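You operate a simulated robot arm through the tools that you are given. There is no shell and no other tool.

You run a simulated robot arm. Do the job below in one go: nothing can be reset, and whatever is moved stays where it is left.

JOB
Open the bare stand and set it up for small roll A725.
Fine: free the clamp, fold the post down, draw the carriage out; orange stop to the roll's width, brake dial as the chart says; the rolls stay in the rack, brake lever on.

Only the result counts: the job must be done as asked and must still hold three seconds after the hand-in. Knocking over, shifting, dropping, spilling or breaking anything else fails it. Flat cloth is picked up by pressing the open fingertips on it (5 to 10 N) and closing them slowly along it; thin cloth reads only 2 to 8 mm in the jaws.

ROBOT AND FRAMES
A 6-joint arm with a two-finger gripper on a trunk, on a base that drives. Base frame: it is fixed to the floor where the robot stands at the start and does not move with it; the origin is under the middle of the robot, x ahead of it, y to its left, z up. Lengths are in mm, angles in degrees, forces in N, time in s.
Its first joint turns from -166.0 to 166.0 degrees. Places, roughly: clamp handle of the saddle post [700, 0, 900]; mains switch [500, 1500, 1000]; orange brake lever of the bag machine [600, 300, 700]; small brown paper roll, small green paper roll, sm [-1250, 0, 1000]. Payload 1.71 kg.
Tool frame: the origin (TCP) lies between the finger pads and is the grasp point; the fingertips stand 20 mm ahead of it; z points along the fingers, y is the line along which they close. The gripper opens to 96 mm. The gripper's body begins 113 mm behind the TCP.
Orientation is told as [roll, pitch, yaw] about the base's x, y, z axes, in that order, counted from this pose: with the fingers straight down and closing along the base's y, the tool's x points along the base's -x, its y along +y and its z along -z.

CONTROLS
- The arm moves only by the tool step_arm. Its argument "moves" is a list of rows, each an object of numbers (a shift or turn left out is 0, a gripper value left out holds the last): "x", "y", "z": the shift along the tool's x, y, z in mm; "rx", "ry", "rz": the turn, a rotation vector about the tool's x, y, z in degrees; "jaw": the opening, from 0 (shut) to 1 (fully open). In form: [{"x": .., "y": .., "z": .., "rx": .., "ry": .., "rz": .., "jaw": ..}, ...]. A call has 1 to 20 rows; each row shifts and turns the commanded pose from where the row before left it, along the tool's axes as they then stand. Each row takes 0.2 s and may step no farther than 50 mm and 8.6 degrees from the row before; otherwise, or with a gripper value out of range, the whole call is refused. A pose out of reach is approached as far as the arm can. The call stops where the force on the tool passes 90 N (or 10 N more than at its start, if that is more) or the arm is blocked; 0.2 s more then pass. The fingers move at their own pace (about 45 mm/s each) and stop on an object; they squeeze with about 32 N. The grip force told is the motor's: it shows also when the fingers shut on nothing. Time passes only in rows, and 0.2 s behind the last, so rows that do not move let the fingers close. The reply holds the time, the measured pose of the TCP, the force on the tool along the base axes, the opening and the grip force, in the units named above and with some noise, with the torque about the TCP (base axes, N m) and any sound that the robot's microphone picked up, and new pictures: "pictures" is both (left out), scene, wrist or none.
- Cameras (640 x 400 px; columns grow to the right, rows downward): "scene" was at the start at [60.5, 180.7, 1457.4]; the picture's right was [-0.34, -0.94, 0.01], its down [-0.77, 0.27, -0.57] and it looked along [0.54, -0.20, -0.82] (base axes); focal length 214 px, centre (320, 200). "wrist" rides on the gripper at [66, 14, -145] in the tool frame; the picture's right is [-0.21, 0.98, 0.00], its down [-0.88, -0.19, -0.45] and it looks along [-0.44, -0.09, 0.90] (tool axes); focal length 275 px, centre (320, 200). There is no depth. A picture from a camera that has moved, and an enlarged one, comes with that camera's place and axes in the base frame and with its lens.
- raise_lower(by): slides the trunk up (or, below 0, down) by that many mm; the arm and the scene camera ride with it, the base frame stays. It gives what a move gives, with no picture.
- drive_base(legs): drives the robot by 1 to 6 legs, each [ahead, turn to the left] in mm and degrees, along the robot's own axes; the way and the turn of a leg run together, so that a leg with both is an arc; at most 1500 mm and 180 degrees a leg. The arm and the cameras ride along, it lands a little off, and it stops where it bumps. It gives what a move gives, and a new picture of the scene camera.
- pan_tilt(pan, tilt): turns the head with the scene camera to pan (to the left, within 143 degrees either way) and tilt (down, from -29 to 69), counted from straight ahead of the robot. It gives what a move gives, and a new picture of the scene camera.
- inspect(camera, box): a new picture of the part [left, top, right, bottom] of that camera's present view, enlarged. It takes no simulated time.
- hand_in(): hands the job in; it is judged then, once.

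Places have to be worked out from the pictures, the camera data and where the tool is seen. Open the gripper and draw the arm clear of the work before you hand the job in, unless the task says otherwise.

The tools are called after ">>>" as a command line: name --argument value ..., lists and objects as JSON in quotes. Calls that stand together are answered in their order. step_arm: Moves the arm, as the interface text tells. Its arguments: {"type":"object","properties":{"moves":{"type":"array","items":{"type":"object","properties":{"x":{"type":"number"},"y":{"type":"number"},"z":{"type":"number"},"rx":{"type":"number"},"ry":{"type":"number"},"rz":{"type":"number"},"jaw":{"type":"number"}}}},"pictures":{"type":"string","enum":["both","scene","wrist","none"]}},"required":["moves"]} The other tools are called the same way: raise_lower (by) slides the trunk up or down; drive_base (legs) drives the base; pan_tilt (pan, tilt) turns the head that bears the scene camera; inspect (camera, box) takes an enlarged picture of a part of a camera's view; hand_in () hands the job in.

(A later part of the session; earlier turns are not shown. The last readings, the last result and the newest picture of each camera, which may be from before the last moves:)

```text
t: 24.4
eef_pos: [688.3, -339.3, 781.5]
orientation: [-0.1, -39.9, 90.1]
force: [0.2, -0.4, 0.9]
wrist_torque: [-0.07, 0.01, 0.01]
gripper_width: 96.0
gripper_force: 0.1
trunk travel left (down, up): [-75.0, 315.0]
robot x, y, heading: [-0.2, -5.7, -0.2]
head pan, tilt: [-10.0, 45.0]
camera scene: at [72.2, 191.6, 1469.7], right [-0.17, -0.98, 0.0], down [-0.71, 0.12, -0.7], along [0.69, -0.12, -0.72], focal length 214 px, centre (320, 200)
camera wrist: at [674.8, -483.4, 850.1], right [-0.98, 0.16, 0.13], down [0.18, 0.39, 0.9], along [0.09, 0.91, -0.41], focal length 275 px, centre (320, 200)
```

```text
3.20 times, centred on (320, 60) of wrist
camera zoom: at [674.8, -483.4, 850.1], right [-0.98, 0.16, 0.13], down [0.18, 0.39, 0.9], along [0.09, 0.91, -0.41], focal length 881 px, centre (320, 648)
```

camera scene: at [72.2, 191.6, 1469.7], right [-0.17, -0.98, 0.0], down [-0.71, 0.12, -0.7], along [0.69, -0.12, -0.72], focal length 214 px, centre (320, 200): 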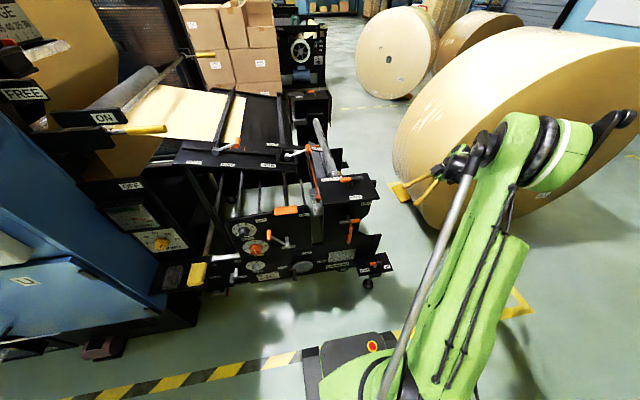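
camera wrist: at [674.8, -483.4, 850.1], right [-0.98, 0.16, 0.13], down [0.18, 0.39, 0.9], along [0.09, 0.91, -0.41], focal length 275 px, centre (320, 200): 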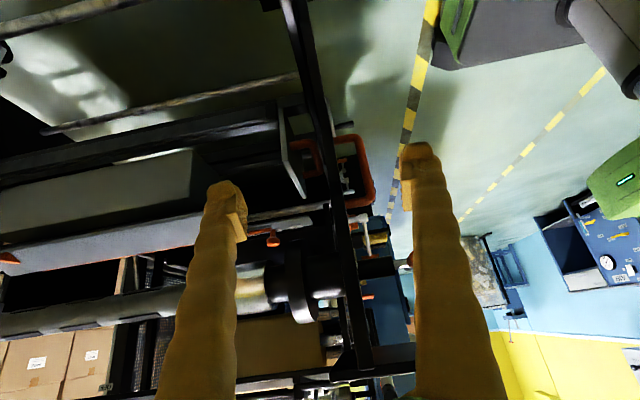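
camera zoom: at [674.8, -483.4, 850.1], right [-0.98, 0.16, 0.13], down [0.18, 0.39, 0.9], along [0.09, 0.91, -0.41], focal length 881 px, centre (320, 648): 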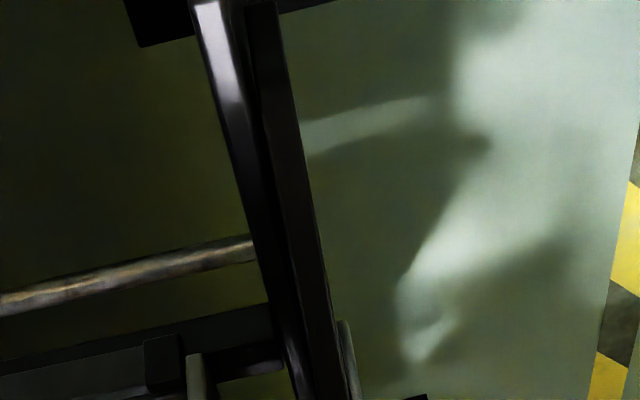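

I now see: the carriage front plate with its own orange D-handle behind the post, the orange stop rod with knob, and the post plate with a big D-handle. I'll take a low look at the hinge at the foot of the post from the front right.

>>> step_arm --moves '[{"rx": 4.81, "rz": 5.75}, {"rx": 4.81, "rz": 5.75}, {"rx": 4.81, "rz": 5.75}, {"rx": 4.81, "rz": 5.75}, {"rx": 4.81, "rz": 5.75}, {"rx": 4.81, "rz": 5.75}, {"ry": -5}, {"ry": -5}, {"x": 23.1, "y": 29.1, "z": 17.8}, {"x": 23.1, "y": 29.1, "z": 17.8}, {"x": 23.1, "y": 29.1, "z": 17.8}, {"x": 23.1, "y": 29.1, "z": 17.8}, {"x": 23.1, "y": 29.1, "z": 17.8}, {"x": 23.1, "y": 29.1, "z": 17.8}, {"x": 23.1, "y": 29.1, "z": 17.8}]' --pictures "wrist"

>>> inspect --camera "wrist" --box '[220, 80, 420, 205]'

>>> inspect --camera "wrist" --box '[100, 100, 340, 300]'

```text
t: 27.6
eef_pos: [587.9, -245.8, 641.8]
orientation: [-0.2, -49.8, 45.2]
force: [0.3, 0.3, 0.1]
wrist_torque: [0.01, 0.02, 0.04]
gripper_width: 95.9
gripper_force: 0.0
out of reach, approached as far as the arm can: row 13, 14, 15
trunk travel left (down, up): [-75.0, 315.0]
robot x, y, heading: [0.3, -3.4, 0.2]
head pan, tilt: [-10.0, 45.0]
camera wrist: at [469.5, -344.4, 684.4], right [-0.6, 0.79, 0.15], down [0.29, 0.03, 0.96], along [0.75, 0.62, -0.24], focal length 275 px, centre (320, 200)
```

wrist: 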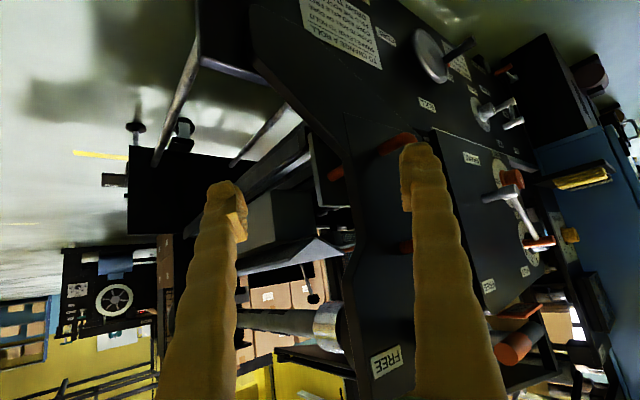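

```text
3.20 times, centred on (320, 142) of wrist
camera zoom: at [469.5, -344.4, 684.4], right [-0.6, 0.79, 0.15], down [0.29, 0.03, 0.96], along [0.75, 0.62, -0.24], focal length 881 px, centre (320, 384)
```

zoom: 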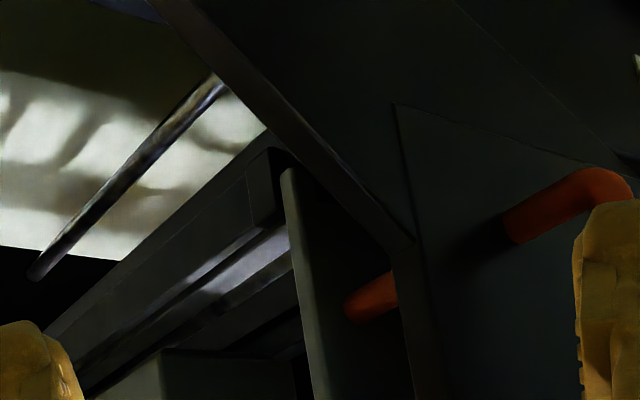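

```text
2.00 times, centred on (220, 200) of wrist
camera zoom: at [469.5, -344.4, 684.4], right [-0.6, 0.79, 0.15], down [0.29, 0.03, 0.96], along [0.75, 0.62, -0.24], focal length 551 px, centre (520, 200)
```

zoom: 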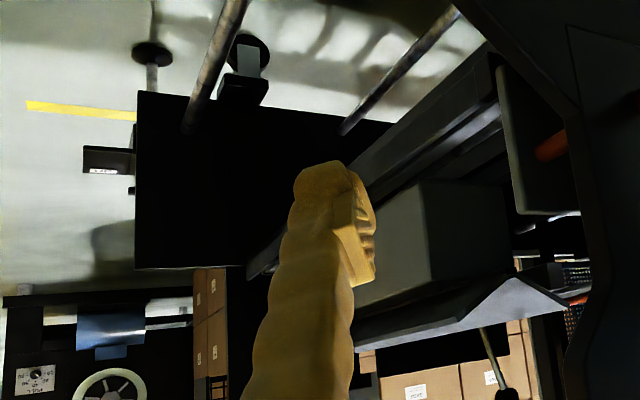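

The post plate stands in front of the frame end plate with its foot at about z≈500; it should fold toward the robot, so I need room. The arm is clear, so I back the robot off by 250 mm.

>>> drive_base --legs '[[-250, 0]]'

```text
t: 29.8
eef_pos: [339.9, -243.6, 642.8]
orientation: [-0.2, -49.9, 45.3]
force: [0.1, 0.2, 0.1]
wrist_torque: [0.03, 0.0, 0.0]
gripper_width: 96.1
gripper_force: 0.1
trunk travel left (down, up): [-75.0, 315.0]
robot x, y, heading: [-248.8, -1.9, 0.4]
head pan, tilt: [-10.0, 45.0]
camera scene: at [-178.1, 190.9, 1469.8], right [-0.17, -0.99, 0.0], down [-0.71, 0.12, -0.7], along [0.69, -0.12, -0.72], focal length 214 px, centre (320, 200)
```

scene: 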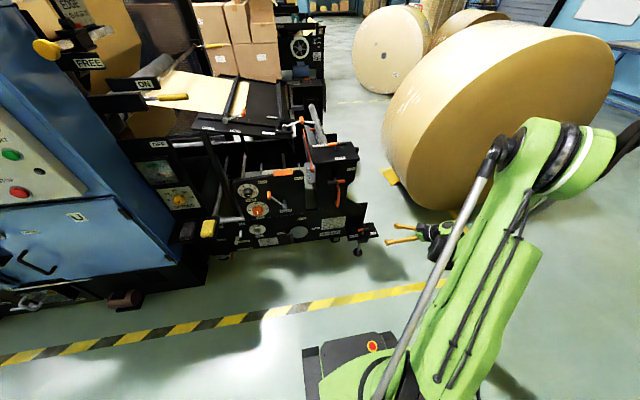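

Now to the axle clamp. First I raise the gripper well above the machine and bring it to pointing straight down.

>>> step_arm --moves '[{"x": -34.4, "z": -29}, {"x": -34.4, "z": -29}, {"x": -34.4, "z": -29}, {"x": -34.4, "z": -29}, {"x": -34.4, "z": -29}, {"x": -34.4, "z": -29}, {"x": -34.4, "z": -29}, {"x": -34.4, "z": -29}, {"x": -34.4, "z": -29}, {"x": -34.4, "z": -29}, {"ry": 8.3}, {"ry": 8.3}, {"ry": 8.3}, {"ry": 8.3}, {"ry": 8.3}, {"ry": 8.3}]' --pictures "none"

>>> step_arm --moves '[{"rz": 8.45}, {"rz": 8.45}, {"rz": 8.45}, {"rz": 8.45}, {"rz": 8.45}, {"rz": 8.45}, {"rz": 8.45}, {"rz": 8.45}, {"rz": 8.45}, {"rz": 8.45}, {"rz": 8.45}, {"rz": 8.45}, {"rz": 8.45}, {"rz": 8.45}, {"rz": 8.45}, {"rz": 8.45}]' --pictures "none"

>>> pan_tilt --pan -5 --tilt 33

```text
t: 33.2
eef_pos: [322.0, -243.3, 1101.5]
orientation: [-0.8, -0.5, 45.3]
force: [-1.0, -0.4, -0.4]
wrist_torque: [0.01, -0.06, 0.0]
gripper_width: 95.8
gripper_force: 0.1
trunk travel left (down, up): [-75.0, 315.0]
robot x, y, heading: [-249.9, -4.6, 0.0]
head pan, tilt: [-10.0, 45.0]
```

```text
t: 36.6
eef_pos: [323.5, -241.5, 1101.8]
orientation: [1.0, -0.1, -90.1]
force: [0.1, -0.7, 0.0]
wrist_torque: [0.03, -0.02, 0.0]
gripper_width: 95.9
gripper_force: 0.1
trunk travel left (down, up): [-75.0, 315.0]
robot x, y, heading: [-250.5, -3.1, 0.0]
head pan, tilt: [-10.0, 45.0]
```

```text
t: 37.4
eef_pos: [323.0, -243.5, 1100.9]
orientation: [1.0, -0.1, -90.1]
force: [0.1, -0.4, 0.4]
wrist_torque: [0.01, 0.02, -0.01]
gripper_width: 95.7
gripper_force: 0.1
trunk travel left (down, up): [-75.0, 315.0]
robot x, y, heading: [-251.3, -6.7, 0.6]
head pan, tilt: [-5.0, 33.0]
camera scene: at [-169.3, 197.3, 1487.5], right [-0.08, -1.0, 0.0], down [-0.56, 0.05, -0.83], along [0.83, -0.07, -0.56], focal length 214 px, centre (320, 200)
```

scene: 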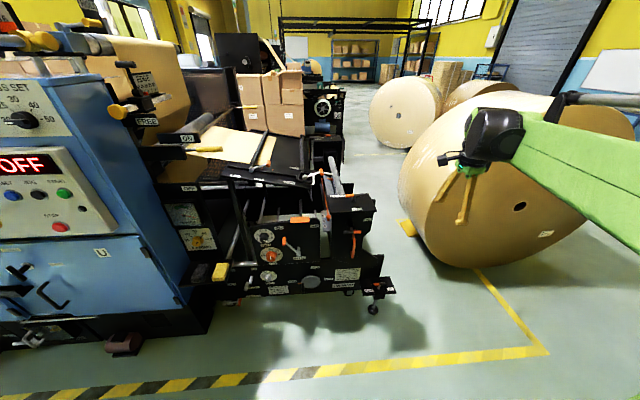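

The tool is now pointing down with the jaws closing along X. I move above the clamp handle, estimated centre (667, -37, 939).

>>> step_arm --moves '[{"x": 22.9, "y": 38.2, "z": 6.7}, {"x": 22.9, "y": 38.2, "z": 6.7}, {"x": 22.9, "y": 38.2, "z": 6.7}, {"x": 22.9, "y": 38.2, "z": 6.7}, {"x": 22.9, "y": 38.2, "z": 6.7}, {"x": 22.9, "y": 38.2, "z": 6.7}, {"x": 22.9, "y": 38.2, "z": 6.7}, {"x": 22.9, "y": 38.2, "z": 6.7}, {"x": 22.9, "y": 38.2, "z": 6.7}]'

>>> inspect --camera "wrist" --box '[180, 60, 480, 260]'

>>> inspect --camera "scene" --box '[260, 130, 420, 260]'

```text
t: 39.4
eef_pos: [667.9, -38.4, 1046.6]
orientation: [1.1, 0.0, -90.0]
force: [-0.6, 0.8, 1.4]
wrist_torque: [0.08, -0.09, -0.02]
gripper_width: 95.8
gripper_force: 0.1
trunk travel left (down, up): [-75.0, 315.0]
robot x, y, heading: [-251.1, -1.9, 0.1]
head pan, tilt: [-5.0, 33.0]
camera scene: at [-169.9, 196.9, 1487.6], right [-0.08, -1.0, 0.0], down [-0.56, 0.05, -0.83], along [0.83, -0.07, -0.56], focal length 214 px, centre (320, 200)
camera wrist: at [679.0, 27.4, 1189.6], right [0.98, -0.21, 0.02], down [-0.19, -0.88, 0.44], along [-0.08, -0.44, -0.9], focal length 275 px, centre (320, 200)
```

scene: 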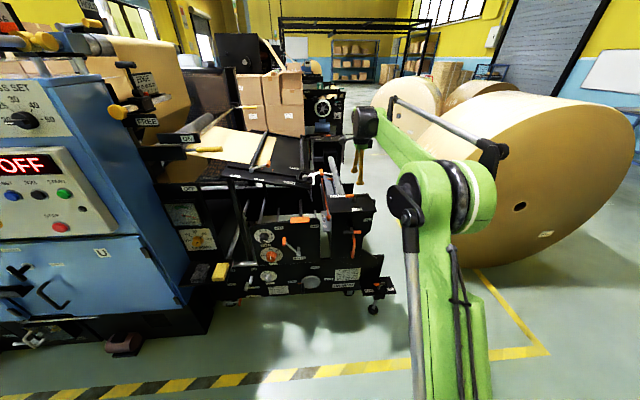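
wrist: 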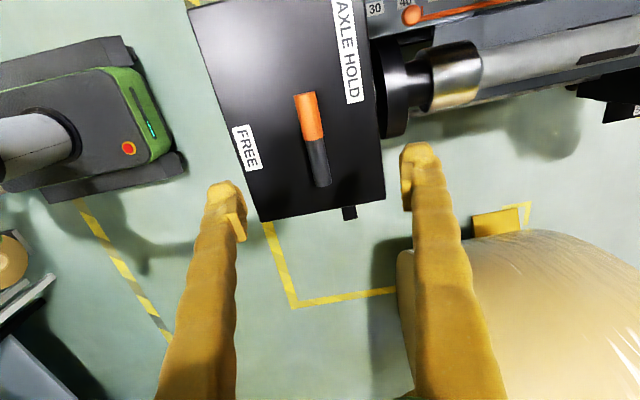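

```text
2.00 times, centred on (330, 160) of wrist
camera zoom: at [679.0, 27.4, 1189.6], right [0.98, -0.21, 0.02], down [-0.19, -0.88, 0.44], along [-0.08, -0.44, -0.9], focal length 551 px, centre (300, 280)
```

zoom: 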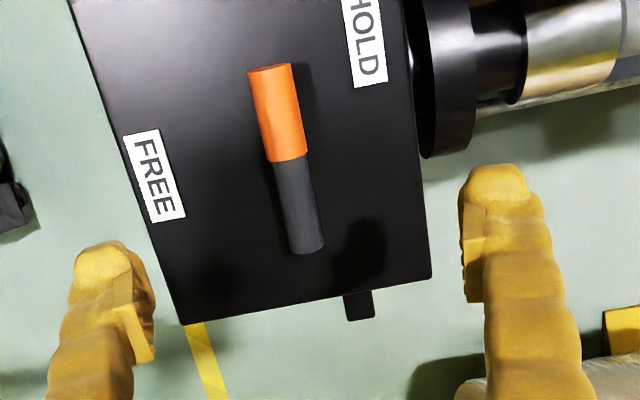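

```text
3.08 times, centred on (340, 195) of scene
camera zoom: at [-169.9, 196.9, 1487.6], right [-0.08, -1.0, 0.0], down [-0.56, 0.05, -0.83], along [0.83, -0.07, -0.56], focal length 660 px, centre (258, 215)
```

zoom: 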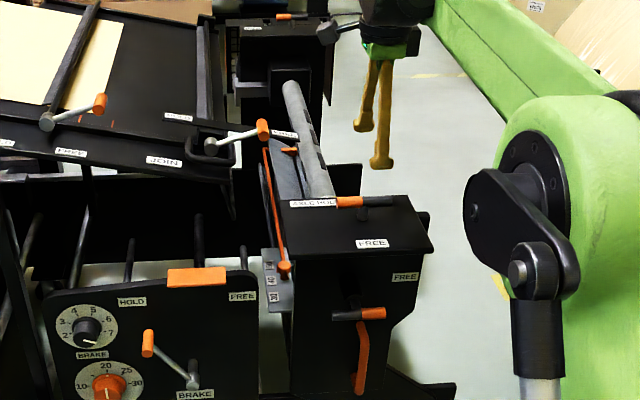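

The handle bar lies along Y, centre ≈ (665.5, -36). I descend with open jaws to z≈942 and close on it.

>>> step_arm --moves '[{"x": 3, "y": -4, "z": 30}, {"z": 30}, {"z": 25}, {"z": 19}]' --pictures "wrist"

>>> inspect --camera "scene" --box '[300, 150, 400, 220]'

```text
t: 40.4
eef_pos: [664.4, -34.9, 941.1]
orientation: [1.1, -0.2, -90.1]
force: [0.2, -0.4, 1.4]
wrist_torque: [0.03, -0.03, 0.02]
gripper_width: 96.0
gripper_force: 0.0
trunk travel left (down, up): [-75.0, 315.0]
robot x, y, heading: [-248.8, -3.9, 0.1]
head pan, tilt: [-5.0, 33.0]
camera wrist: at [676.5, 31.2, 1086.0], right [0.98, -0.21, 0.02], down [-0.19, -0.88, 0.44], along [-0.08, -0.44, -0.9], focal length 275 px, centre (320, 200)
```

wrist: 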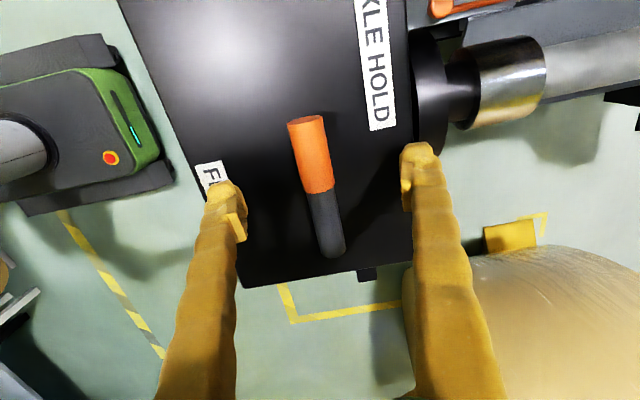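

```text
5.71 times, centred on (350, 185) of scene
camera zoom: at [-169.0, 197.4, 1487.6], right [-0.08, -1.0, 0.0], down [-0.56, 0.05, -0.83], along [0.83, -0.07, -0.56], focal length 1226 px, centre (149, 286)
```

zoom: 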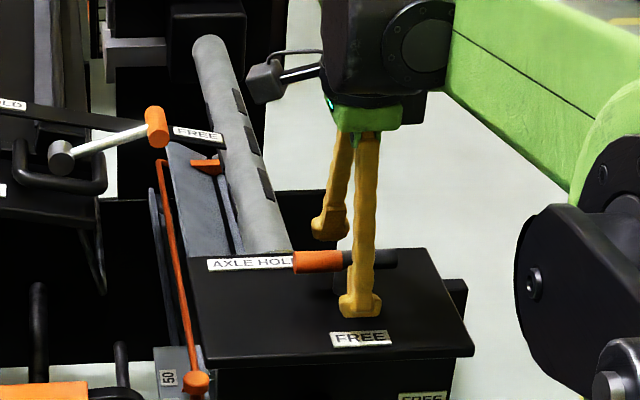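

The fingers straddle the bar. I close the jaws on it.

>>> step_arm --moves '[{"jaw": 0}, {"jaw": 0}, {"jaw": 0}, {"jaw": 0}, {"jaw": 0}, {"jaw": 0}]' --pictures "wrist"

```text
t: 41.8
eef_pos: [666.0, -33.8, 942.5]
orientation: [1.0, -0.1, -90.0]
force: [0.5, 0.0, -0.5]
wrist_torque: [-0.05, 0.23, -0.03]
gripper_width: 15.2
gripper_force: 33.5
trunk travel left (down, up): [-75.0, 315.0]
robot x, y, heading: [-247.0, -4.9, 0.3]
head pan, tilt: [-5.0, 33.0]
camera wrist: at [676.7, 31.3, 1086.1], right [0.98, -0.21, 0.02], down [-0.19, -0.88, 0.44], along [-0.08, -0.44, -0.9], focal length 275 px, centre (320, 200)
```

wrist: 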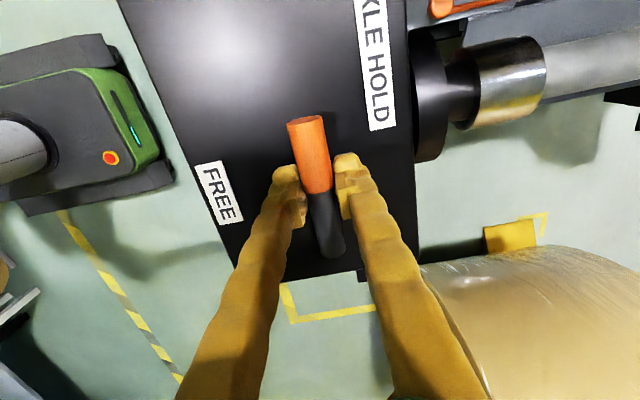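

Gripped (15 mm). I turn it +90° about the vertical (orange end from +Y to toward the robot, FREE), in stages.

>>> step_arm --moves '[{"rz": -8}, {"rz": -8}, {"rz": -8}]' --pictures "none"

```text
t: 42.6
eef_pos: [664.7, -32.9, 942.3]
orientation: [0.9, -0.4, -65.9]
force: [8.3, -0.4, 5.1]
wrist_torque: [0.64, 0.41, -0.05]
gripper_width: 14.9
gripper_force: 35.0
trunk travel left (down, up): [-75.0, 315.0]
robot x, y, heading: [-252.2, -6.9, 0.4]
head pan, tilt: [-5.0, 33.0]
```

Turns easily. I continue to the full 90°.

>>> step_arm --moves '[{"rz": -8}, {"rz": -8}, {"rz": -8}, {"rz": -8}, {"rz": -8}, {"rz": -8}, {"rz": -8}, {"rz": -8}, {"rz": -2}]'

>>> inspect --camera "scene" --box '[300, 150, 400, 220]'

```text
t: 44.6
eef_pos: [664.5, -34.2, 942.6]
orientation: [-0.1, -1.0, 0.2]
force: [8.2, -9.4, 6.2]
wrist_torque: [-0.15, -0.47, -0.04]
gripper_width: 15.0
gripper_force: 34.7
trunk travel left (down, up): [-75.0, 315.0]
robot x, y, heading: [-252.0, -2.0, -0.1]
head pan, tilt: [-5.0, 33.0]
camera scene: at [-168.8, 196.8, 1487.6], right [-0.08, -1.0, 0.0], down [-0.56, 0.05, -0.83], along [0.83, -0.07, -0.56], focal length 214 px, centre (320, 200)
camera wrist: at [596.6, -20.7, 1084.6], right [0.2, 0.98, 0.0], down [0.87, -0.18, 0.46], along [0.45, -0.09, -0.89], focal length 275 px, centre (320, 200)
```

scene: 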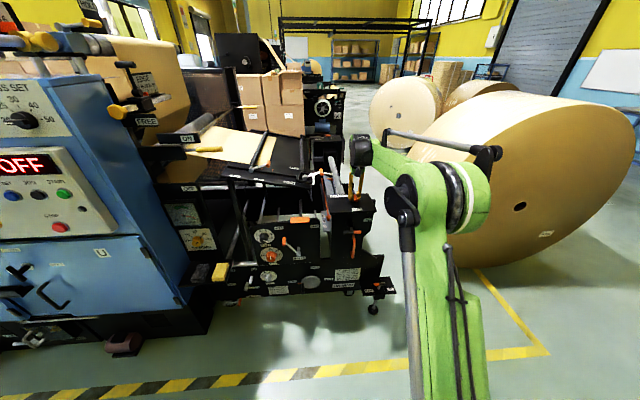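
wrist: 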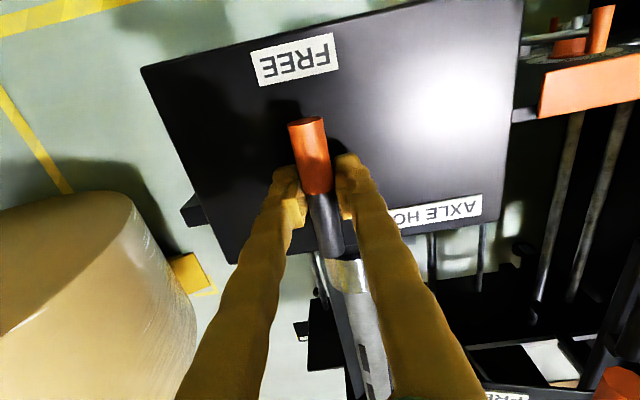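

```text
5.71 times, centred on (350, 185) of scene
camera zoom: at [-168.8, 196.8, 1487.6], right [-0.08, -1.0, 0.0], down [-0.56, 0.05, -0.83], along [0.83, -0.07, -0.56], focal length 1226 px, centre (149, 286)
```

zoom: 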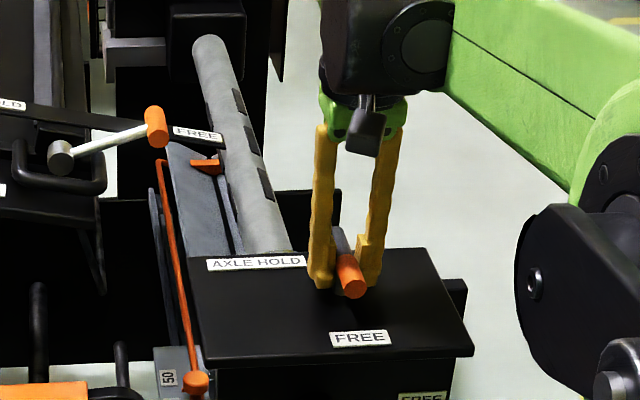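

The clamp now points to FREE. While still holding the T-handle, I test gently whether the post folds toward the robot: a small arc motion of about 2° around the foot (≈(680, 498)).

>>> step_arm --moves '[{"x": 4, "z": 0.1, "ry": -0.5}, {"x": 4, "z": 0.1, "ry": -0.5}, {"x": 4, "z": 0.1, "ry": -0.5}]' --pictures "none"

>>> inspect --camera "scene" --box '[300, 170, 400, 250]'

```text
t: 45.4
eef_pos: [653.2, -33.6, 940.5]
orientation: [0.0, -2.6, -0.1]
force: [23.0, -11.8, -3.9]
wrist_torque: [-0.06, -0.06, -0.13]
gripper_width: 14.5
gripper_force: 34.9
trunk travel left (down, up): [-75.0, 315.0]
robot x, y, heading: [-253.1, -0.7, 0.3]
head pan, tilt: [-5.0, 33.0]
```

```text
5.00 times, centred on (350, 210) of scene
camera zoom: at [-166.8, 196.6, 1487.5], right [-0.08, -1.0, 0.0], down [-0.56, 0.05, -0.83], along [0.83, -0.07, -0.56], focal length 1072 px, centre (170, 150)
```

zoom: 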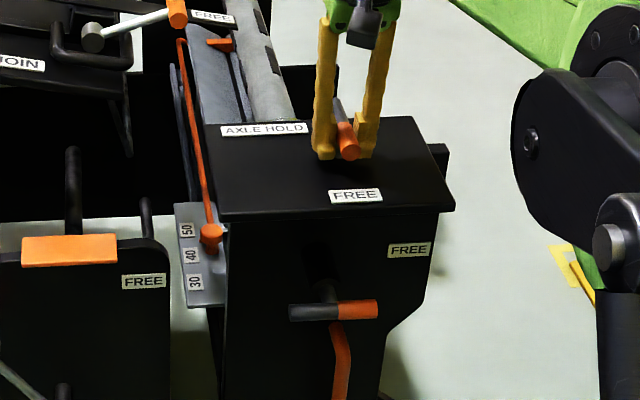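

The jaws slid along the bar at 23 N and the post did not move. I check whether it instead yields sideways with a tiny push, first to the right.

>>> step_arm --moves '[{"x": -8, "ry": 0.8}, {"y": -4}, {"y": -4}, {"y": -4}]' --pictures "none"

>>> inspect --camera "scene" --box '[300, 170, 400, 250]'

```text
t: 46.4
eef_pos: [659.7, -42.3, 943.6]
orientation: [-0.1, -1.8, 0.1]
force: [-8.7, 16.0, 21.5]
wrist_torque: [0.32, 0.1, 0.14]
gripper_width: 15.2
gripper_force: 34.8
trunk travel left (down, up): [-75.0, 315.0]
robot x, y, heading: [-247.9, -4.6, 0.0]
head pan, tilt: [-5.0, 33.0]
```

```text
5.00 times, centred on (350, 210) of scene
camera zoom: at [-171.4, 198.6, 1487.8], right [-0.08, -1.0, 0.0], down [-0.55, 0.04, -0.83], along [0.83, -0.07, -0.56], focal length 1072 px, centre (170, 150)
```

zoom: 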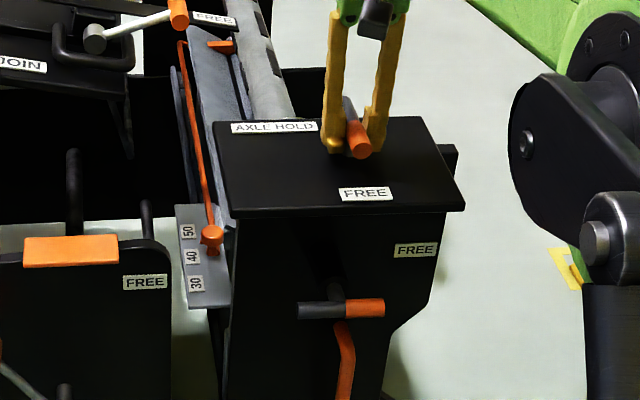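

The post swings to the right (−Y) about an axis along X: its top moved ~9 mm with only 16 N, and the upward force suggests the pivot is near its lower right corner. I follow that arc a few degrees more with the T-handle to learn the pivot and the loads.

>>> step_arm --moves '[{"rx": -1.0, "z": -1.2}, {"y": -7.6, "z": -1.0, "rx": -1}, {"y": -7.6, "z": -1.0, "rx": -1}, {"y": -7.6, "z": -1.0, "rx": -1}]' --pictures "none"

>>> inspect --camera "scene" --box '[280, 160, 420, 300]'

```text
t: 47.4
eef_pos: [659.7, -67.4, 945.5]
orientation: [3.8, -1.8, 0.1]
force: [2.3, 11.3, 22.1]
wrist_torque: [-0.12, -0.37, -0.14]
gripper_width: 15.1
gripper_force: 35.4
trunk travel left (down, up): [-75.0, 315.0]
robot x, y, heading: [-249.8, -4.5, 0.1]
head pan, tilt: [-5.0, 33.0]
```

```text
2.86 times, centred on (350, 230) of scene
camera zoom: at [-170.8, 198.5, 1487.6], right [-0.08, -1.0, 0.0], down [-0.56, 0.04, -0.83], along [0.83, -0.07, -0.56], focal length 613 px, centre (234, 114)
```

zoom: 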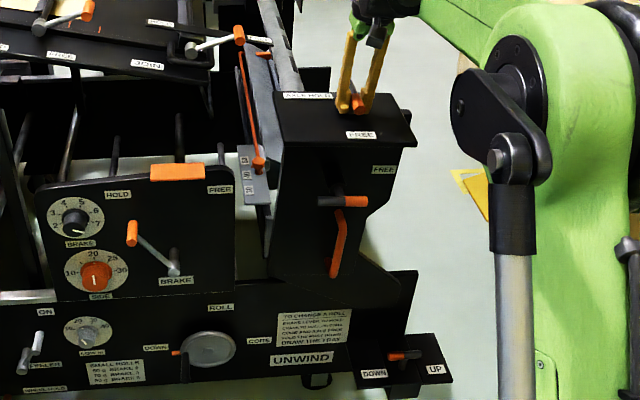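

The post is tilting right as expected. The upward force means the true arc rises more than I assumed; I relieve it with a small upward shift and re-read.

>>> step_arm --moves '[{"z": -2}, {"z": 0}]' --pictures "none"

>>> step_arm --moves '[{"z": -2}, {"z": 0}]' --pictures "none"

```text
t: 48.0
eef_pos: [660.5, -68.8, 945.6]
orientation: [3.8, -1.7, -0.1]
force: [-3.8, 6.5, -4.6]
wrist_torque: [-0.09, -0.75, -0.05]
gripper_width: 14.8
gripper_force: 35.2
trunk travel left (down, up): [-75.0, 315.0]
robot x, y, heading: [-247.9, -6.1, 0.2]
head pan, tilt: [-5.0, 33.0]
```

```text
t: 48.6
eef_pos: [661.2, -69.0, 948.3]
orientation: [4.0, -1.6, 0.0]
force: [-6.4, -0.3, -21.5]
wrist_torque: [-0.1, 0.14, -0.07]
gripper_width: 15.1
gripper_force: 34.9
trunk travel left (down, up): [-75.0, 315.0]
robot x, y, heading: [-247.0, -2.0, 0.1]
head pan, tilt: [-5.0, 33.0]
```

Loads are light. I open the jaws here to see whether the post stays where it is (hinge friction) or swings back.

>>> step_arm --moves '[{"z": 2, "jaw": 0.5}, {"jaw": 0.5}, {"jaw": 0.5}, {"jaw": 0.5}, {"jaw": 0.5}]' --pictures "none"

>>> inspect --camera "scene" --box '[280, 160, 420, 300]'

```text
t: 49.8
eef_pos: [661.5, -67.8, 946.1]
orientation: [4.0, -1.7, 0.0]
force: [0.7, 9.4, 3.9]
wrist_torque: [0.08, -0.02, -0.11]
gripper_width: 53.5
gripper_force: 3.3
trunk travel left (down, up): [-75.0, 315.0]
robot x, y, heading: [-250.2, -6.0, 0.1]
head pan, tilt: [-5.0, 33.0]
```

```text
2.86 times, centred on (350, 230) of scene
camera zoom: at [-169.1, 198.0, 1487.5], right [-0.08, -1.0, 0.0], down [-0.56, 0.04, -0.83], along [0.83, -0.07, -0.56], focal length 613 px, centre (234, 114)
```

zoom: 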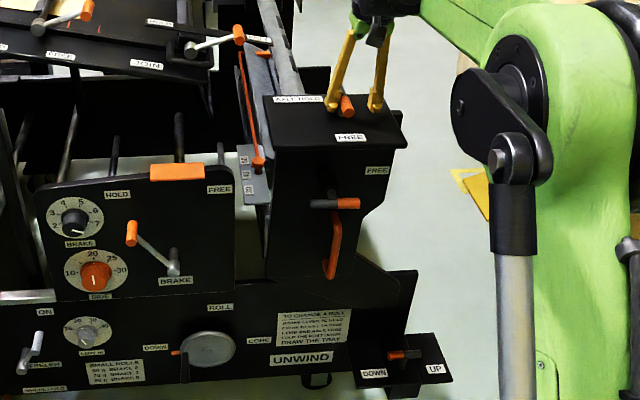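

The post leans back against the finger with ~9 N, so gravity returns it upright; past the top it will want to fall to the right, so I'll use the front D-handle (made for that) and keep it captured all the way. First I let the post ease back upright against the finger.

>>> step_arm --moves '[{"y": 3}, {"y": 3}, {"y": 3}, {"y": 3}, {"y": 3}, {"y": 3}]' --pictures "none"

>>> inspect --camera "scene" --box '[280, 160, 420, 300]'

```text
t: 51.2
eef_pos: [660.9, -51.2, 947.7]
orientation: [3.7, -1.7, 0.0]
force: [0.5, 1.7, -0.6]
wrist_torque: [0.0, -0.01, 0.0]
gripper_width: 49.0
gripper_force: 0.7
trunk travel left (down, up): [-75.0, 315.0]
robot x, y, heading: [-251.8, -3.1, -0.0]
head pan, tilt: [-5.0, 33.0]
```

```text
2.86 times, centred on (350, 230) of scene
camera zoom: at [-168.9, 197.5, 1487.6], right [-0.08, -1.0, 0.0], down [-0.56, 0.05, -0.83], along [0.83, -0.07, -0.56], focal length 613 px, centre (234, 114)
```

zoom: 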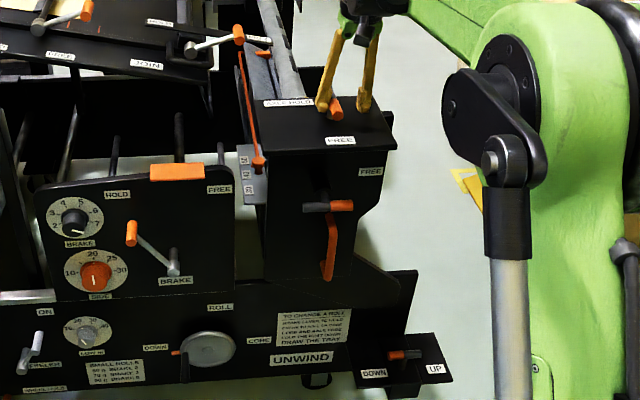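

The post is upright again and the clamp still points to FREE. I lift off, back away and turn the tool to point horizontally forward.

>>> step_arm --moves '[{"jaw": 1, "rx": 3.8}, {"z": -30, "jaw": 1}, {"z": -45}, {"z": -20}, {"x": 36}, {"x": 36}, {"x": 36}, {"x": 36}, {"x": 36}, {"ry": -8}, {"ry": -8}, {"ry": -8}, {"ry": -8}, {"ry": -8}, {"ry": -8}, {"ry": -8}, {"ry": -8}, {"ry": -8}, {"ry": -8}, {"ry": -8}]'

```text
t: 55.4
eef_pos: [477.2, -47.5, 1036.3]
orientation: [-4.4, -87.3, 4.4]
force: [-1.1, 0.4, -0.2]
wrist_torque: [-0.01, 0.03, 0.01]
gripper_width: 96.2
gripper_force: 0.0
trunk travel left (down, up): [-75.0, 315.0]
robot x, y, heading: [-250.9, -6.2, 0.3]
head pan, tilt: [-5.0, 33.0]
camera scene: at [-169.6, 197.5, 1487.6], right [-0.08, -1.0, 0.0], down [-0.56, 0.05, -0.83], along [0.83, -0.07, -0.56], focal length 214 px, centre (320, 200)
camera wrist: at [330.1, -34.4, 976.9], right [0.01, 0.98, 0.2], down [-0.4, -0.18, 0.9], along [0.91, -0.09, 0.39], focal length 275 px, centre (320, 200)
```

scene: 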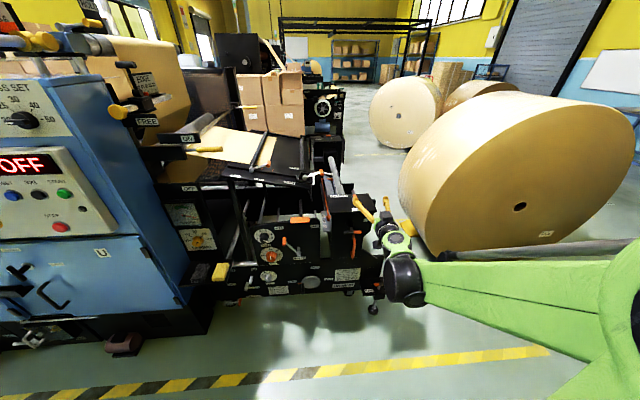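
wrist: 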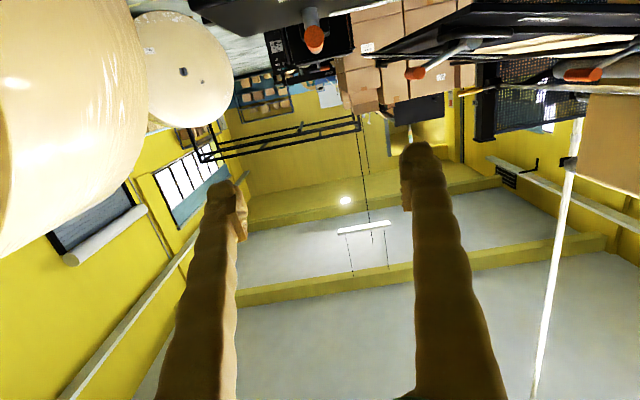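

The tool points forward. I descend in front of the post to the level of the upper part of the D-handle (z≈655), keeping x≈475.

>>> step_arm --moves '[{"ry": -2.7}, {"x": 42}, {"x": 42}, {"x": 42}, {"x": 42}, {"x": 42}, {"x": 42}, {"x": 42}, {"x": 42}, {"x": 42}]'

```text
t: 57.6
eef_pos: [584.9, -62.2, 811.2]
orientation: [5.6, -88.8, -5.1]
force: [-0.1, 0.7, -0.6]
wrist_torque: [-0.02, 0.05, 0.01]
gripper_width: 96.1
gripper_force: 0.0
out of reach, approached as far as the arm can: row 1, 5, 6, 7, 8, 9, 10
trunk travel left (down, up): [-75.0, 315.0]
robot x, y, heading: [-249.4, -4.4, 0.2]
head pan, tilt: [-5.0, 33.0]
camera scene: at [-169.7, 197.5, 1487.6], right [-0.08, -1.0, 0.0], down [-0.56, 0.05, -0.83], along [0.83, -0.07, -0.56], focal length 214 px, centre (320, 200)
camera wrist: at [438.8, -50.1, 746.4], right [-0.01, 0.98, 0.21], down [-0.43, -0.19, 0.88], along [0.9, -0.08, 0.42], focal length 275 px, centre (320, 200)
```

scene: 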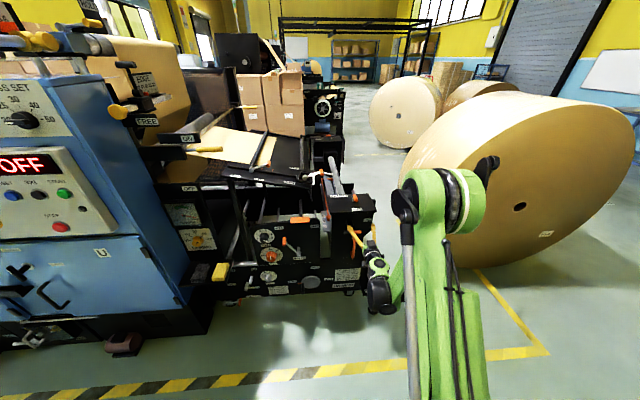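
wrist: 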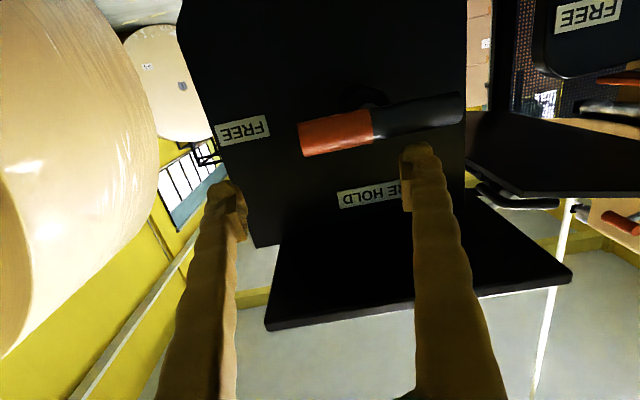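

The arm ran to its reach limit and drifted forward to x=585 (no contact). I back off along −X carefully before anything else.

>>> step_arm --moves '[{"z": -25}]' --pictures "none"

```text
t: 58.0
eef_pos: [571.5, -63.9, 823.0]
orientation: [4.3, -89.0, -3.9]
force: [0.8, 0.1, 0.5]
wrist_torque: [-0.01, -0.02, 0.03]
gripper_width: 95.8
gripper_force: 0.0
out of reach, approached as far as the arm can: row 1
trunk travel left (down, up): [-75.0, 315.0]
robot x, y, heading: [-251.4, -2.9, 0.2]
head pan, tilt: [-5.0, 33.0]
```

The horizontal tool can't reach low this close to the robot (elbow limit). Shifting the base to the left gives the needed distance; I first raise and retract the arm to a compact pose.

>>> step_arm --moves '[{"x": -40}, {"x": -40}, {"x": -40}, {"x": -40}, {"x": -40}, {"ry": 8}, {"ry": 8}, {"ry": 8}, {"ry": 8}, {"ry": 8}, {"ry": 8}, {"ry": 8}, {"ry": 8}, {"ry": 8}, {"ry": 8}, {"ry": 8}]' --pictures "none"

```text
t: 58.6
eef_pos: [543.1, -63.8, 916.9]
orientation: [168.1, -89.5, -167.6]
force: [-0.5, 2.3, 0.7]
wrist_torque: [0.0, 0.05, -0.21]
gripper_width: 96.0
gripper_force: 0.2
trunk travel left (down, up): [-75.0, 315.0]
robot x, y, heading: [-250.5, -6.1, 0.2]
head pan, tilt: [-5.0, 33.0]
stopped in row 3: the force on the tool passed its limit at 171 N (the readings are from after the stop); the commanded pose is now the measured one
```

The fingertips caught the underside of the top plate's front edge (a force spike), and the arm is now free of it. I check for any consequence in the pictures.

>>> step_arm --moves '[{"z": -10}]'

>>> inspect --camera "scene" --box '[280, 160, 420, 300]'

```text
t: 59.0
eef_pos: [561.2, -66.6, 892.6]
orientation: [8.3, -88.9, -7.9]
force: [1.4, 0.0, -0.2]
wrist_torque: [-0.02, -0.08, -0.04]
gripper_width: 96.1
gripper_force: 0.0
trunk travel left (down, up): [-75.0, 315.0]
robot x, y, heading: [-252.9, -4.6, 0.2]
head pan, tilt: [-5.0, 33.0]
camera scene: at [-166.5, 197.6, 1487.7], right [-0.08, -1.0, 0.0], down [-0.56, 0.05, -0.83], along [0.83, -0.07, -0.56], focal length 214 px, centre (320, 200)
camera wrist: at [414.3, -53.3, 828.3], right [0.0, 0.98, 0.21], down [-0.43, -0.19, 0.88], along [0.9, -0.09, 0.42], focal length 275 px, centre (320, 200)
```

scene: 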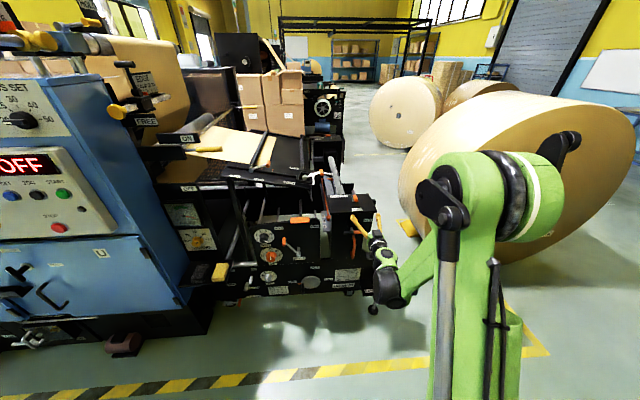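
wrist: 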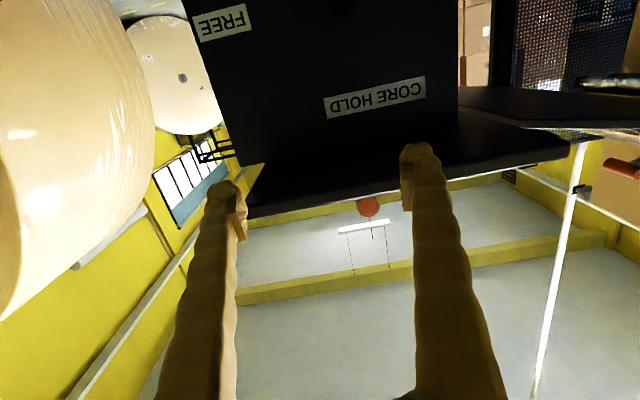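

```text
2.86 times, centred on (350, 230) of scene
camera zoom: at [-166.5, 197.6, 1487.7], right [-0.08, -1.0, 0.0], down [-0.56, 0.05, -0.83], along [0.83, -0.07, -0.56], focal length 613 px, centre (234, 114)
```

zoom: 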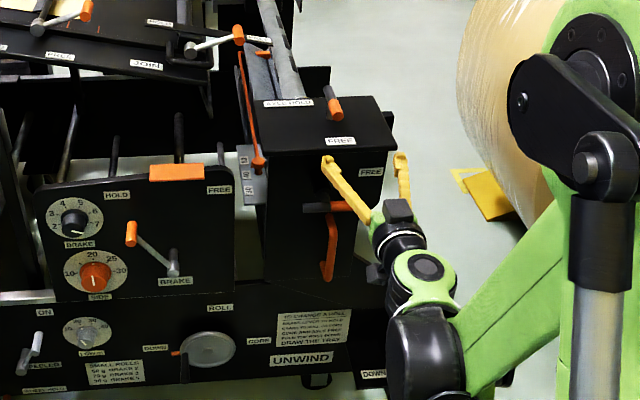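

No visible damage or displacement: post upright, clamp at FREE. The tips are just under the plate's front edge, so I back straight out along −X before lifting.

>>> step_arm --moves '[{"z": -20}, {"z": -20}]' --pictures "none"

```text
t: 59.6
eef_pos: [504.6, -66.7, 906.3]
orientation: [48.7, -89.6, -48.3]
force: [-1.5, 0.1, 0.9]
wrist_torque: [0.0, 0.11, -0.01]
gripper_width: 96.2
gripper_force: 0.0
trunk travel left (down, up): [-75.0, 315.0]
robot x, y, heading: [-247.8, -1.6, 0.3]
head pan, tilt: [-5.0, 33.0]
```

Clear of the plate now. I lift, turn the tool downward and retract toward the robot.

>>> step_arm --moves '[{"x": -40}, {"x": -40}, {"x": -40}, {"ry": 8}, {"ry": 8}, {"ry": 8}, {"ry": 8}, {"ry": 8}, {"ry": 8}, {"ry": 8}, {"ry": 8}, {"ry": 8}, {"ry": 8}, {"ry": 8}]' --pictures "none"

>>> step_arm --moves '[{"x": 40}, {"x": 40}, {"x": 40}, {"x": 40}, {"x": 40}, {"x": 40}, {"x": 40}, {"x": 40}]' --pictures "scene"

```text
t: 62.6
eef_pos: [505.1, -67.1, 1024.5]
orientation: [0.2, -5.1, 0.9]
force: [-0.4, -0.3, 0.4]
wrist_torque: [-0.03, -0.08, 0.03]
gripper_width: 95.9
gripper_force: 0.0
out of reach, approached as far as the arm can: row 4
trunk travel left (down, up): [-75.0, 315.0]
robot x, y, heading: [-248.2, -2.0, 0.1]
head pan, tilt: [-5.0, 33.0]
```

```text
t: 64.4
eef_pos: [181.9, -71.9, 997.7]
orientation: [0.2, -5.3, 0.9]
force: [-0.6, -0.4, -0.7]
wrist_torque: [0.03, -0.08, -0.01]
gripper_width: 96.2
gripper_force: 0.0
trunk travel left (down, up): [-75.0, 315.0]
robot x, y, heading: [-251.1, -2.3, 0.1]
head pan, tilt: [-5.0, 33.0]
camera scene: at [-173.9, 197.4, 1487.8], right [-0.08, -1.0, 0.0], down [-0.55, 0.05, -0.83], along [0.83, -0.07, -0.55], focal length 214 px, centre (320, 200)
```

scene: 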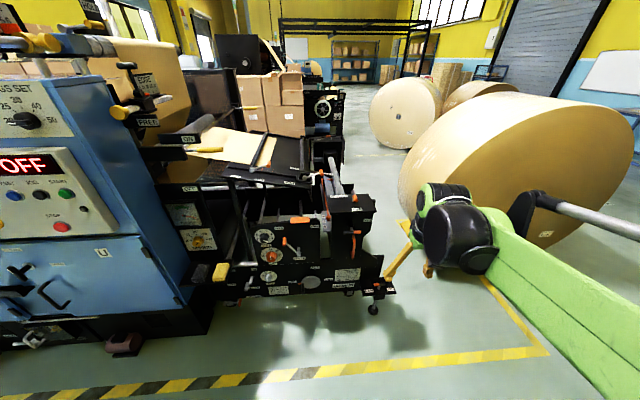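

The arm is compact now. I turn left 90°, drive 250 mm, and turn back, to stand about 250 mm farther left.

>>> drive_base --legs '[[0, 90], [250, 0], [0, -90]]'

```text
t: 78.3
eef_pos: [187.4, 173.3, 995.3]
orientation: [0.2, -5.2, 0.5]
force: [-0.1, -0.3, -0.2]
wrist_torque: [-0.01, 0.03, -0.01]
gripper_width: 96.2
gripper_force: 0.0
trunk travel left (down, up): [-75.0, 315.0]
robot x, y, heading: [-248.9, 247.2, -0.5]
head pan, tilt: [-5.0, 33.0]
camera scene: at [-164.3, 451.3, 1487.6], right [-0.09, -1.0, 0.0], down [-0.56, 0.05, -0.83], along [0.83, -0.08, -0.56], focal length 214 px, centre (320, 200)
```

scene: 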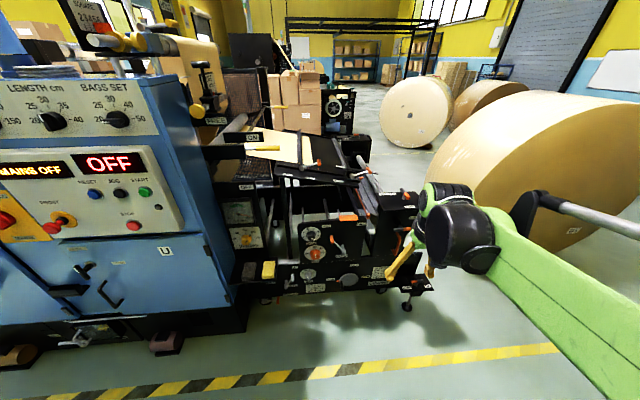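

Now I lower the trunk fully (75 mm) for the low work; the arm is in free space.

>>> raise_lower --by -75

>>> pan_tilt --pan -22 --tilt 32

>>> inspect --camera "scene" --box '[180, 180, 400, 320]'

```text
t: 79.5
eef_pos: [188.6, 172.4, 921.8]
orientation: [0.2, -5.2, 0.4]
force: [3.3, -0.7, -0.1]
wrist_torque: [-0.01, 0.42, 0.01]
gripper_width: 96.1
gripper_force: 0.1
trunk travel left (down, up): [0.0, 390.0]
robot x, y, heading: [-245.7, 252.8, -0.5]
head pan, tilt: [-5.0, 33.0]
```

```text
t: 80.2
eef_pos: [176.5, 173.3, 924.6]
orientation: [0.1, -5.8, 0.5]
force: [-1.0, -0.4, 0.7]
wrist_torque: [0.02, -0.17, -0.01]
gripper_width: 95.8
gripper_force: 0.0
trunk travel left (down, up): [0.0, 390.0]
robot x, y, heading: [-250.4, 248.2, -0.6]
head pan, tilt: [-22.0, 32.0]
camera scene: at [-171.6, 425.6, 1414.2], right [-0.38, -0.93, 0.01], down [-0.5, 0.2, -0.84], along [0.78, -0.32, -0.54], focal length 214 px, centre (320, 200)
```

scene: 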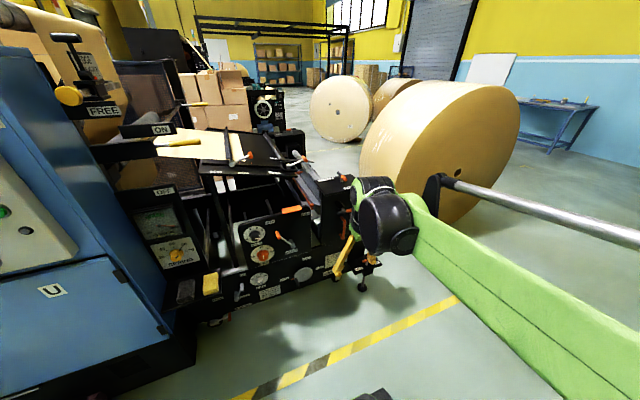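

```text
2.86 times, centred on (290, 250) of scene
camera zoom: at [-171.6, 425.6, 1414.2], right [-0.38, -0.93, 0.01], down [-0.5, 0.2, -0.84], along [0.78, -0.32, -0.54], focal length 613 px, centre (406, 57)
```

zoom: 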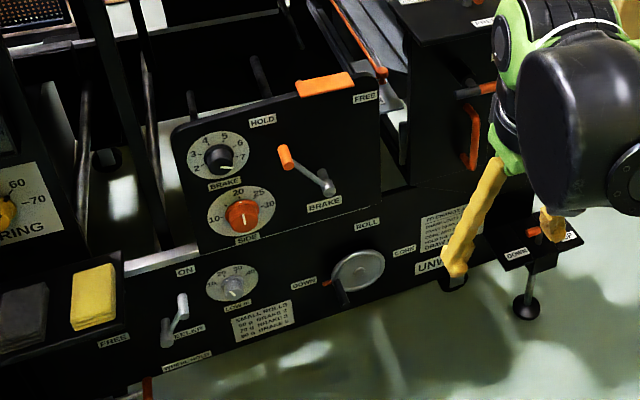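

I back up another 90 mm (there is ample room behind) to get the horizontal tool into a comfortable reach zone.

>>> drive_base --legs '[[-90, 0]]'

```text
t: 81.5
eef_pos: [74.2, 175.3, 930.6]
orientation: [0.2, -6.5, 0.4]
force: [-0.1, -0.2, -0.1]
wrist_torque: [-0.01, -0.04, 0.0]
gripper_width: 96.2
gripper_force: 0.0
trunk travel left (down, up): [0.0, 390.0]
robot x, y, heading: [-337.0, 250.2, -0.2]
head pan, tilt: [-22.0, 32.0]
camera scene: at [-307.3, 426.2, 1415.9], right [-0.38, -0.93, -0.01], down [-0.48, 0.2, -0.86], along [0.79, -0.32, -0.52], focal length 214 px, centre (320, 200)
```

scene: 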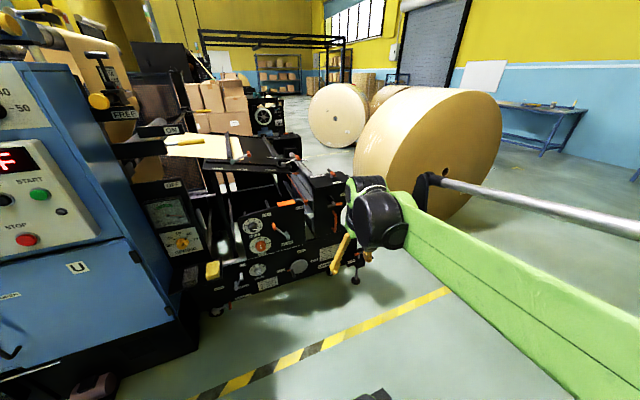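

Now I swing the arm to in front of the post and turn the tool horizontal again.

>>> step_arm --moves '[{"x": -40, "y": -23}, {"x": -40, "y": -23}, {"x": -40, "y": -23}, {"x": -40, "y": -23}, {"x": -40, "y": -23}, {"x": -40, "y": -23}, {"x": -40, "y": -23}, {"x": -40, "y": -23}, {"x": -40, "y": -23}, {"x": -40, "y": -23}]' --pictures "none"

>>> step_arm --moves '[{"ry": -8}, {"ry": -8}, {"ry": -8}, {"ry": -8}, {"ry": -8}, {"ry": -8}, {"ry": -8}, {"ry": -8}, {"ry": -8}, {"ry": -8}]'

```text
t: 83.7
eef_pos: [489.8, -53.3, 961.4]
orientation: [0.2, -5.6, 0.5]
force: [-0.3, 0.0, 1.1]
wrist_torque: [-0.02, -0.04, -0.01]
gripper_width: 96.0
gripper_force: 0.0
trunk travel left (down, up): [0.0, 390.0]
robot x, y, heading: [-337.3, 251.5, -0.1]
head pan, tilt: [-22.0, 32.0]
```

```text
t: 85.9
eef_pos: [488.8, -52.8, 961.2]
orientation: [2.0, -85.4, -1.7]
force: [0.0, 0.8, 1.1]
wrist_torque: [0.04, 0.03, -0.05]
gripper_width: 96.2
gripper_force: 0.2
trunk travel left (down, up): [0.0, 390.0]
robot x, y, heading: [-338.0, 248.2, -0.3]
head pan, tilt: [-22.0, 32.0]
camera scene: at [-262.6, 426.3, 1414.2], right [-0.38, -0.93, 0.01], down [-0.5, 0.2, -0.84], along [0.78, -0.32, -0.54], focal length 214 px, centre (320, 200)
camera wrist: at [340.1, -39.5, 905.9], right [0.01, 0.98, 0.21], down [-0.37, -0.19, 0.91], along [0.93, -0.09, 0.36], focal length 275 px, centre (320, 200)
```

scene: 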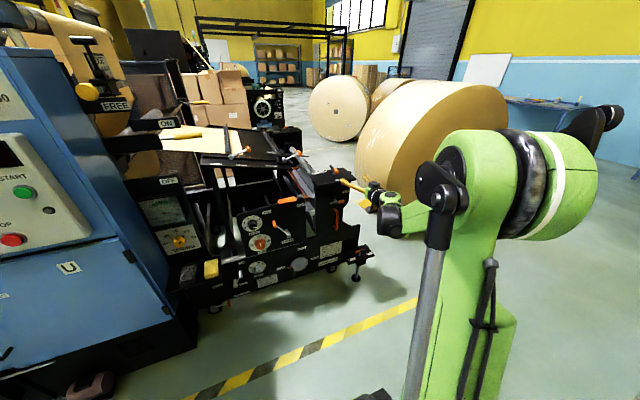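
wrist: 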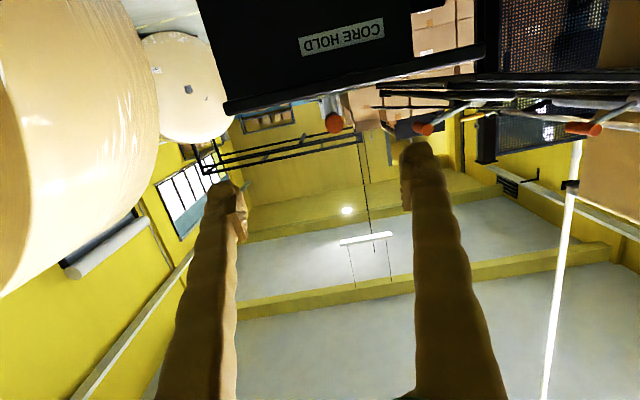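

Descend in steps, watching that x stays near 480.

>>> step_arm --moves '[{"x": 38, "z": 3}, {"x": 38, "z": 3}, {"x": 38, "z": 3}]' --pictures "none"

>>> step_arm --moves '[{"x": 38, "z": 3}, {"x": 38, "z": 3}]' --pictures "none"

```text
t: 86.7
eef_pos: [491.0, -51.6, 846.1]
orientation: [2.3, -85.6, -1.9]
force: [-0.7, 0.5, 0.7]
wrist_torque: [0.01, 0.04, -0.04]
gripper_width: 95.9
gripper_force: 0.1
trunk travel left (down, up): [0.0, 390.0]
robot x, y, heading: [-336.9, 251.1, -0.0]
head pan, tilt: [-22.0, 32.0]
```

```text
t: 87.3
eef_pos: [491.3, -51.9, 769.2]
orientation: [2.6, -85.5, -2.1]
force: [-0.8, 1.1, 0.4]
wrist_torque: [-0.01, 0.07, -0.03]
gripper_width: 96.1
gripper_force: 0.1
trunk travel left (down, up): [0.0, 390.0]
robot x, y, heading: [-337.3, 251.9, -0.2]
head pan, tilt: [-22.0, 32.0]
```

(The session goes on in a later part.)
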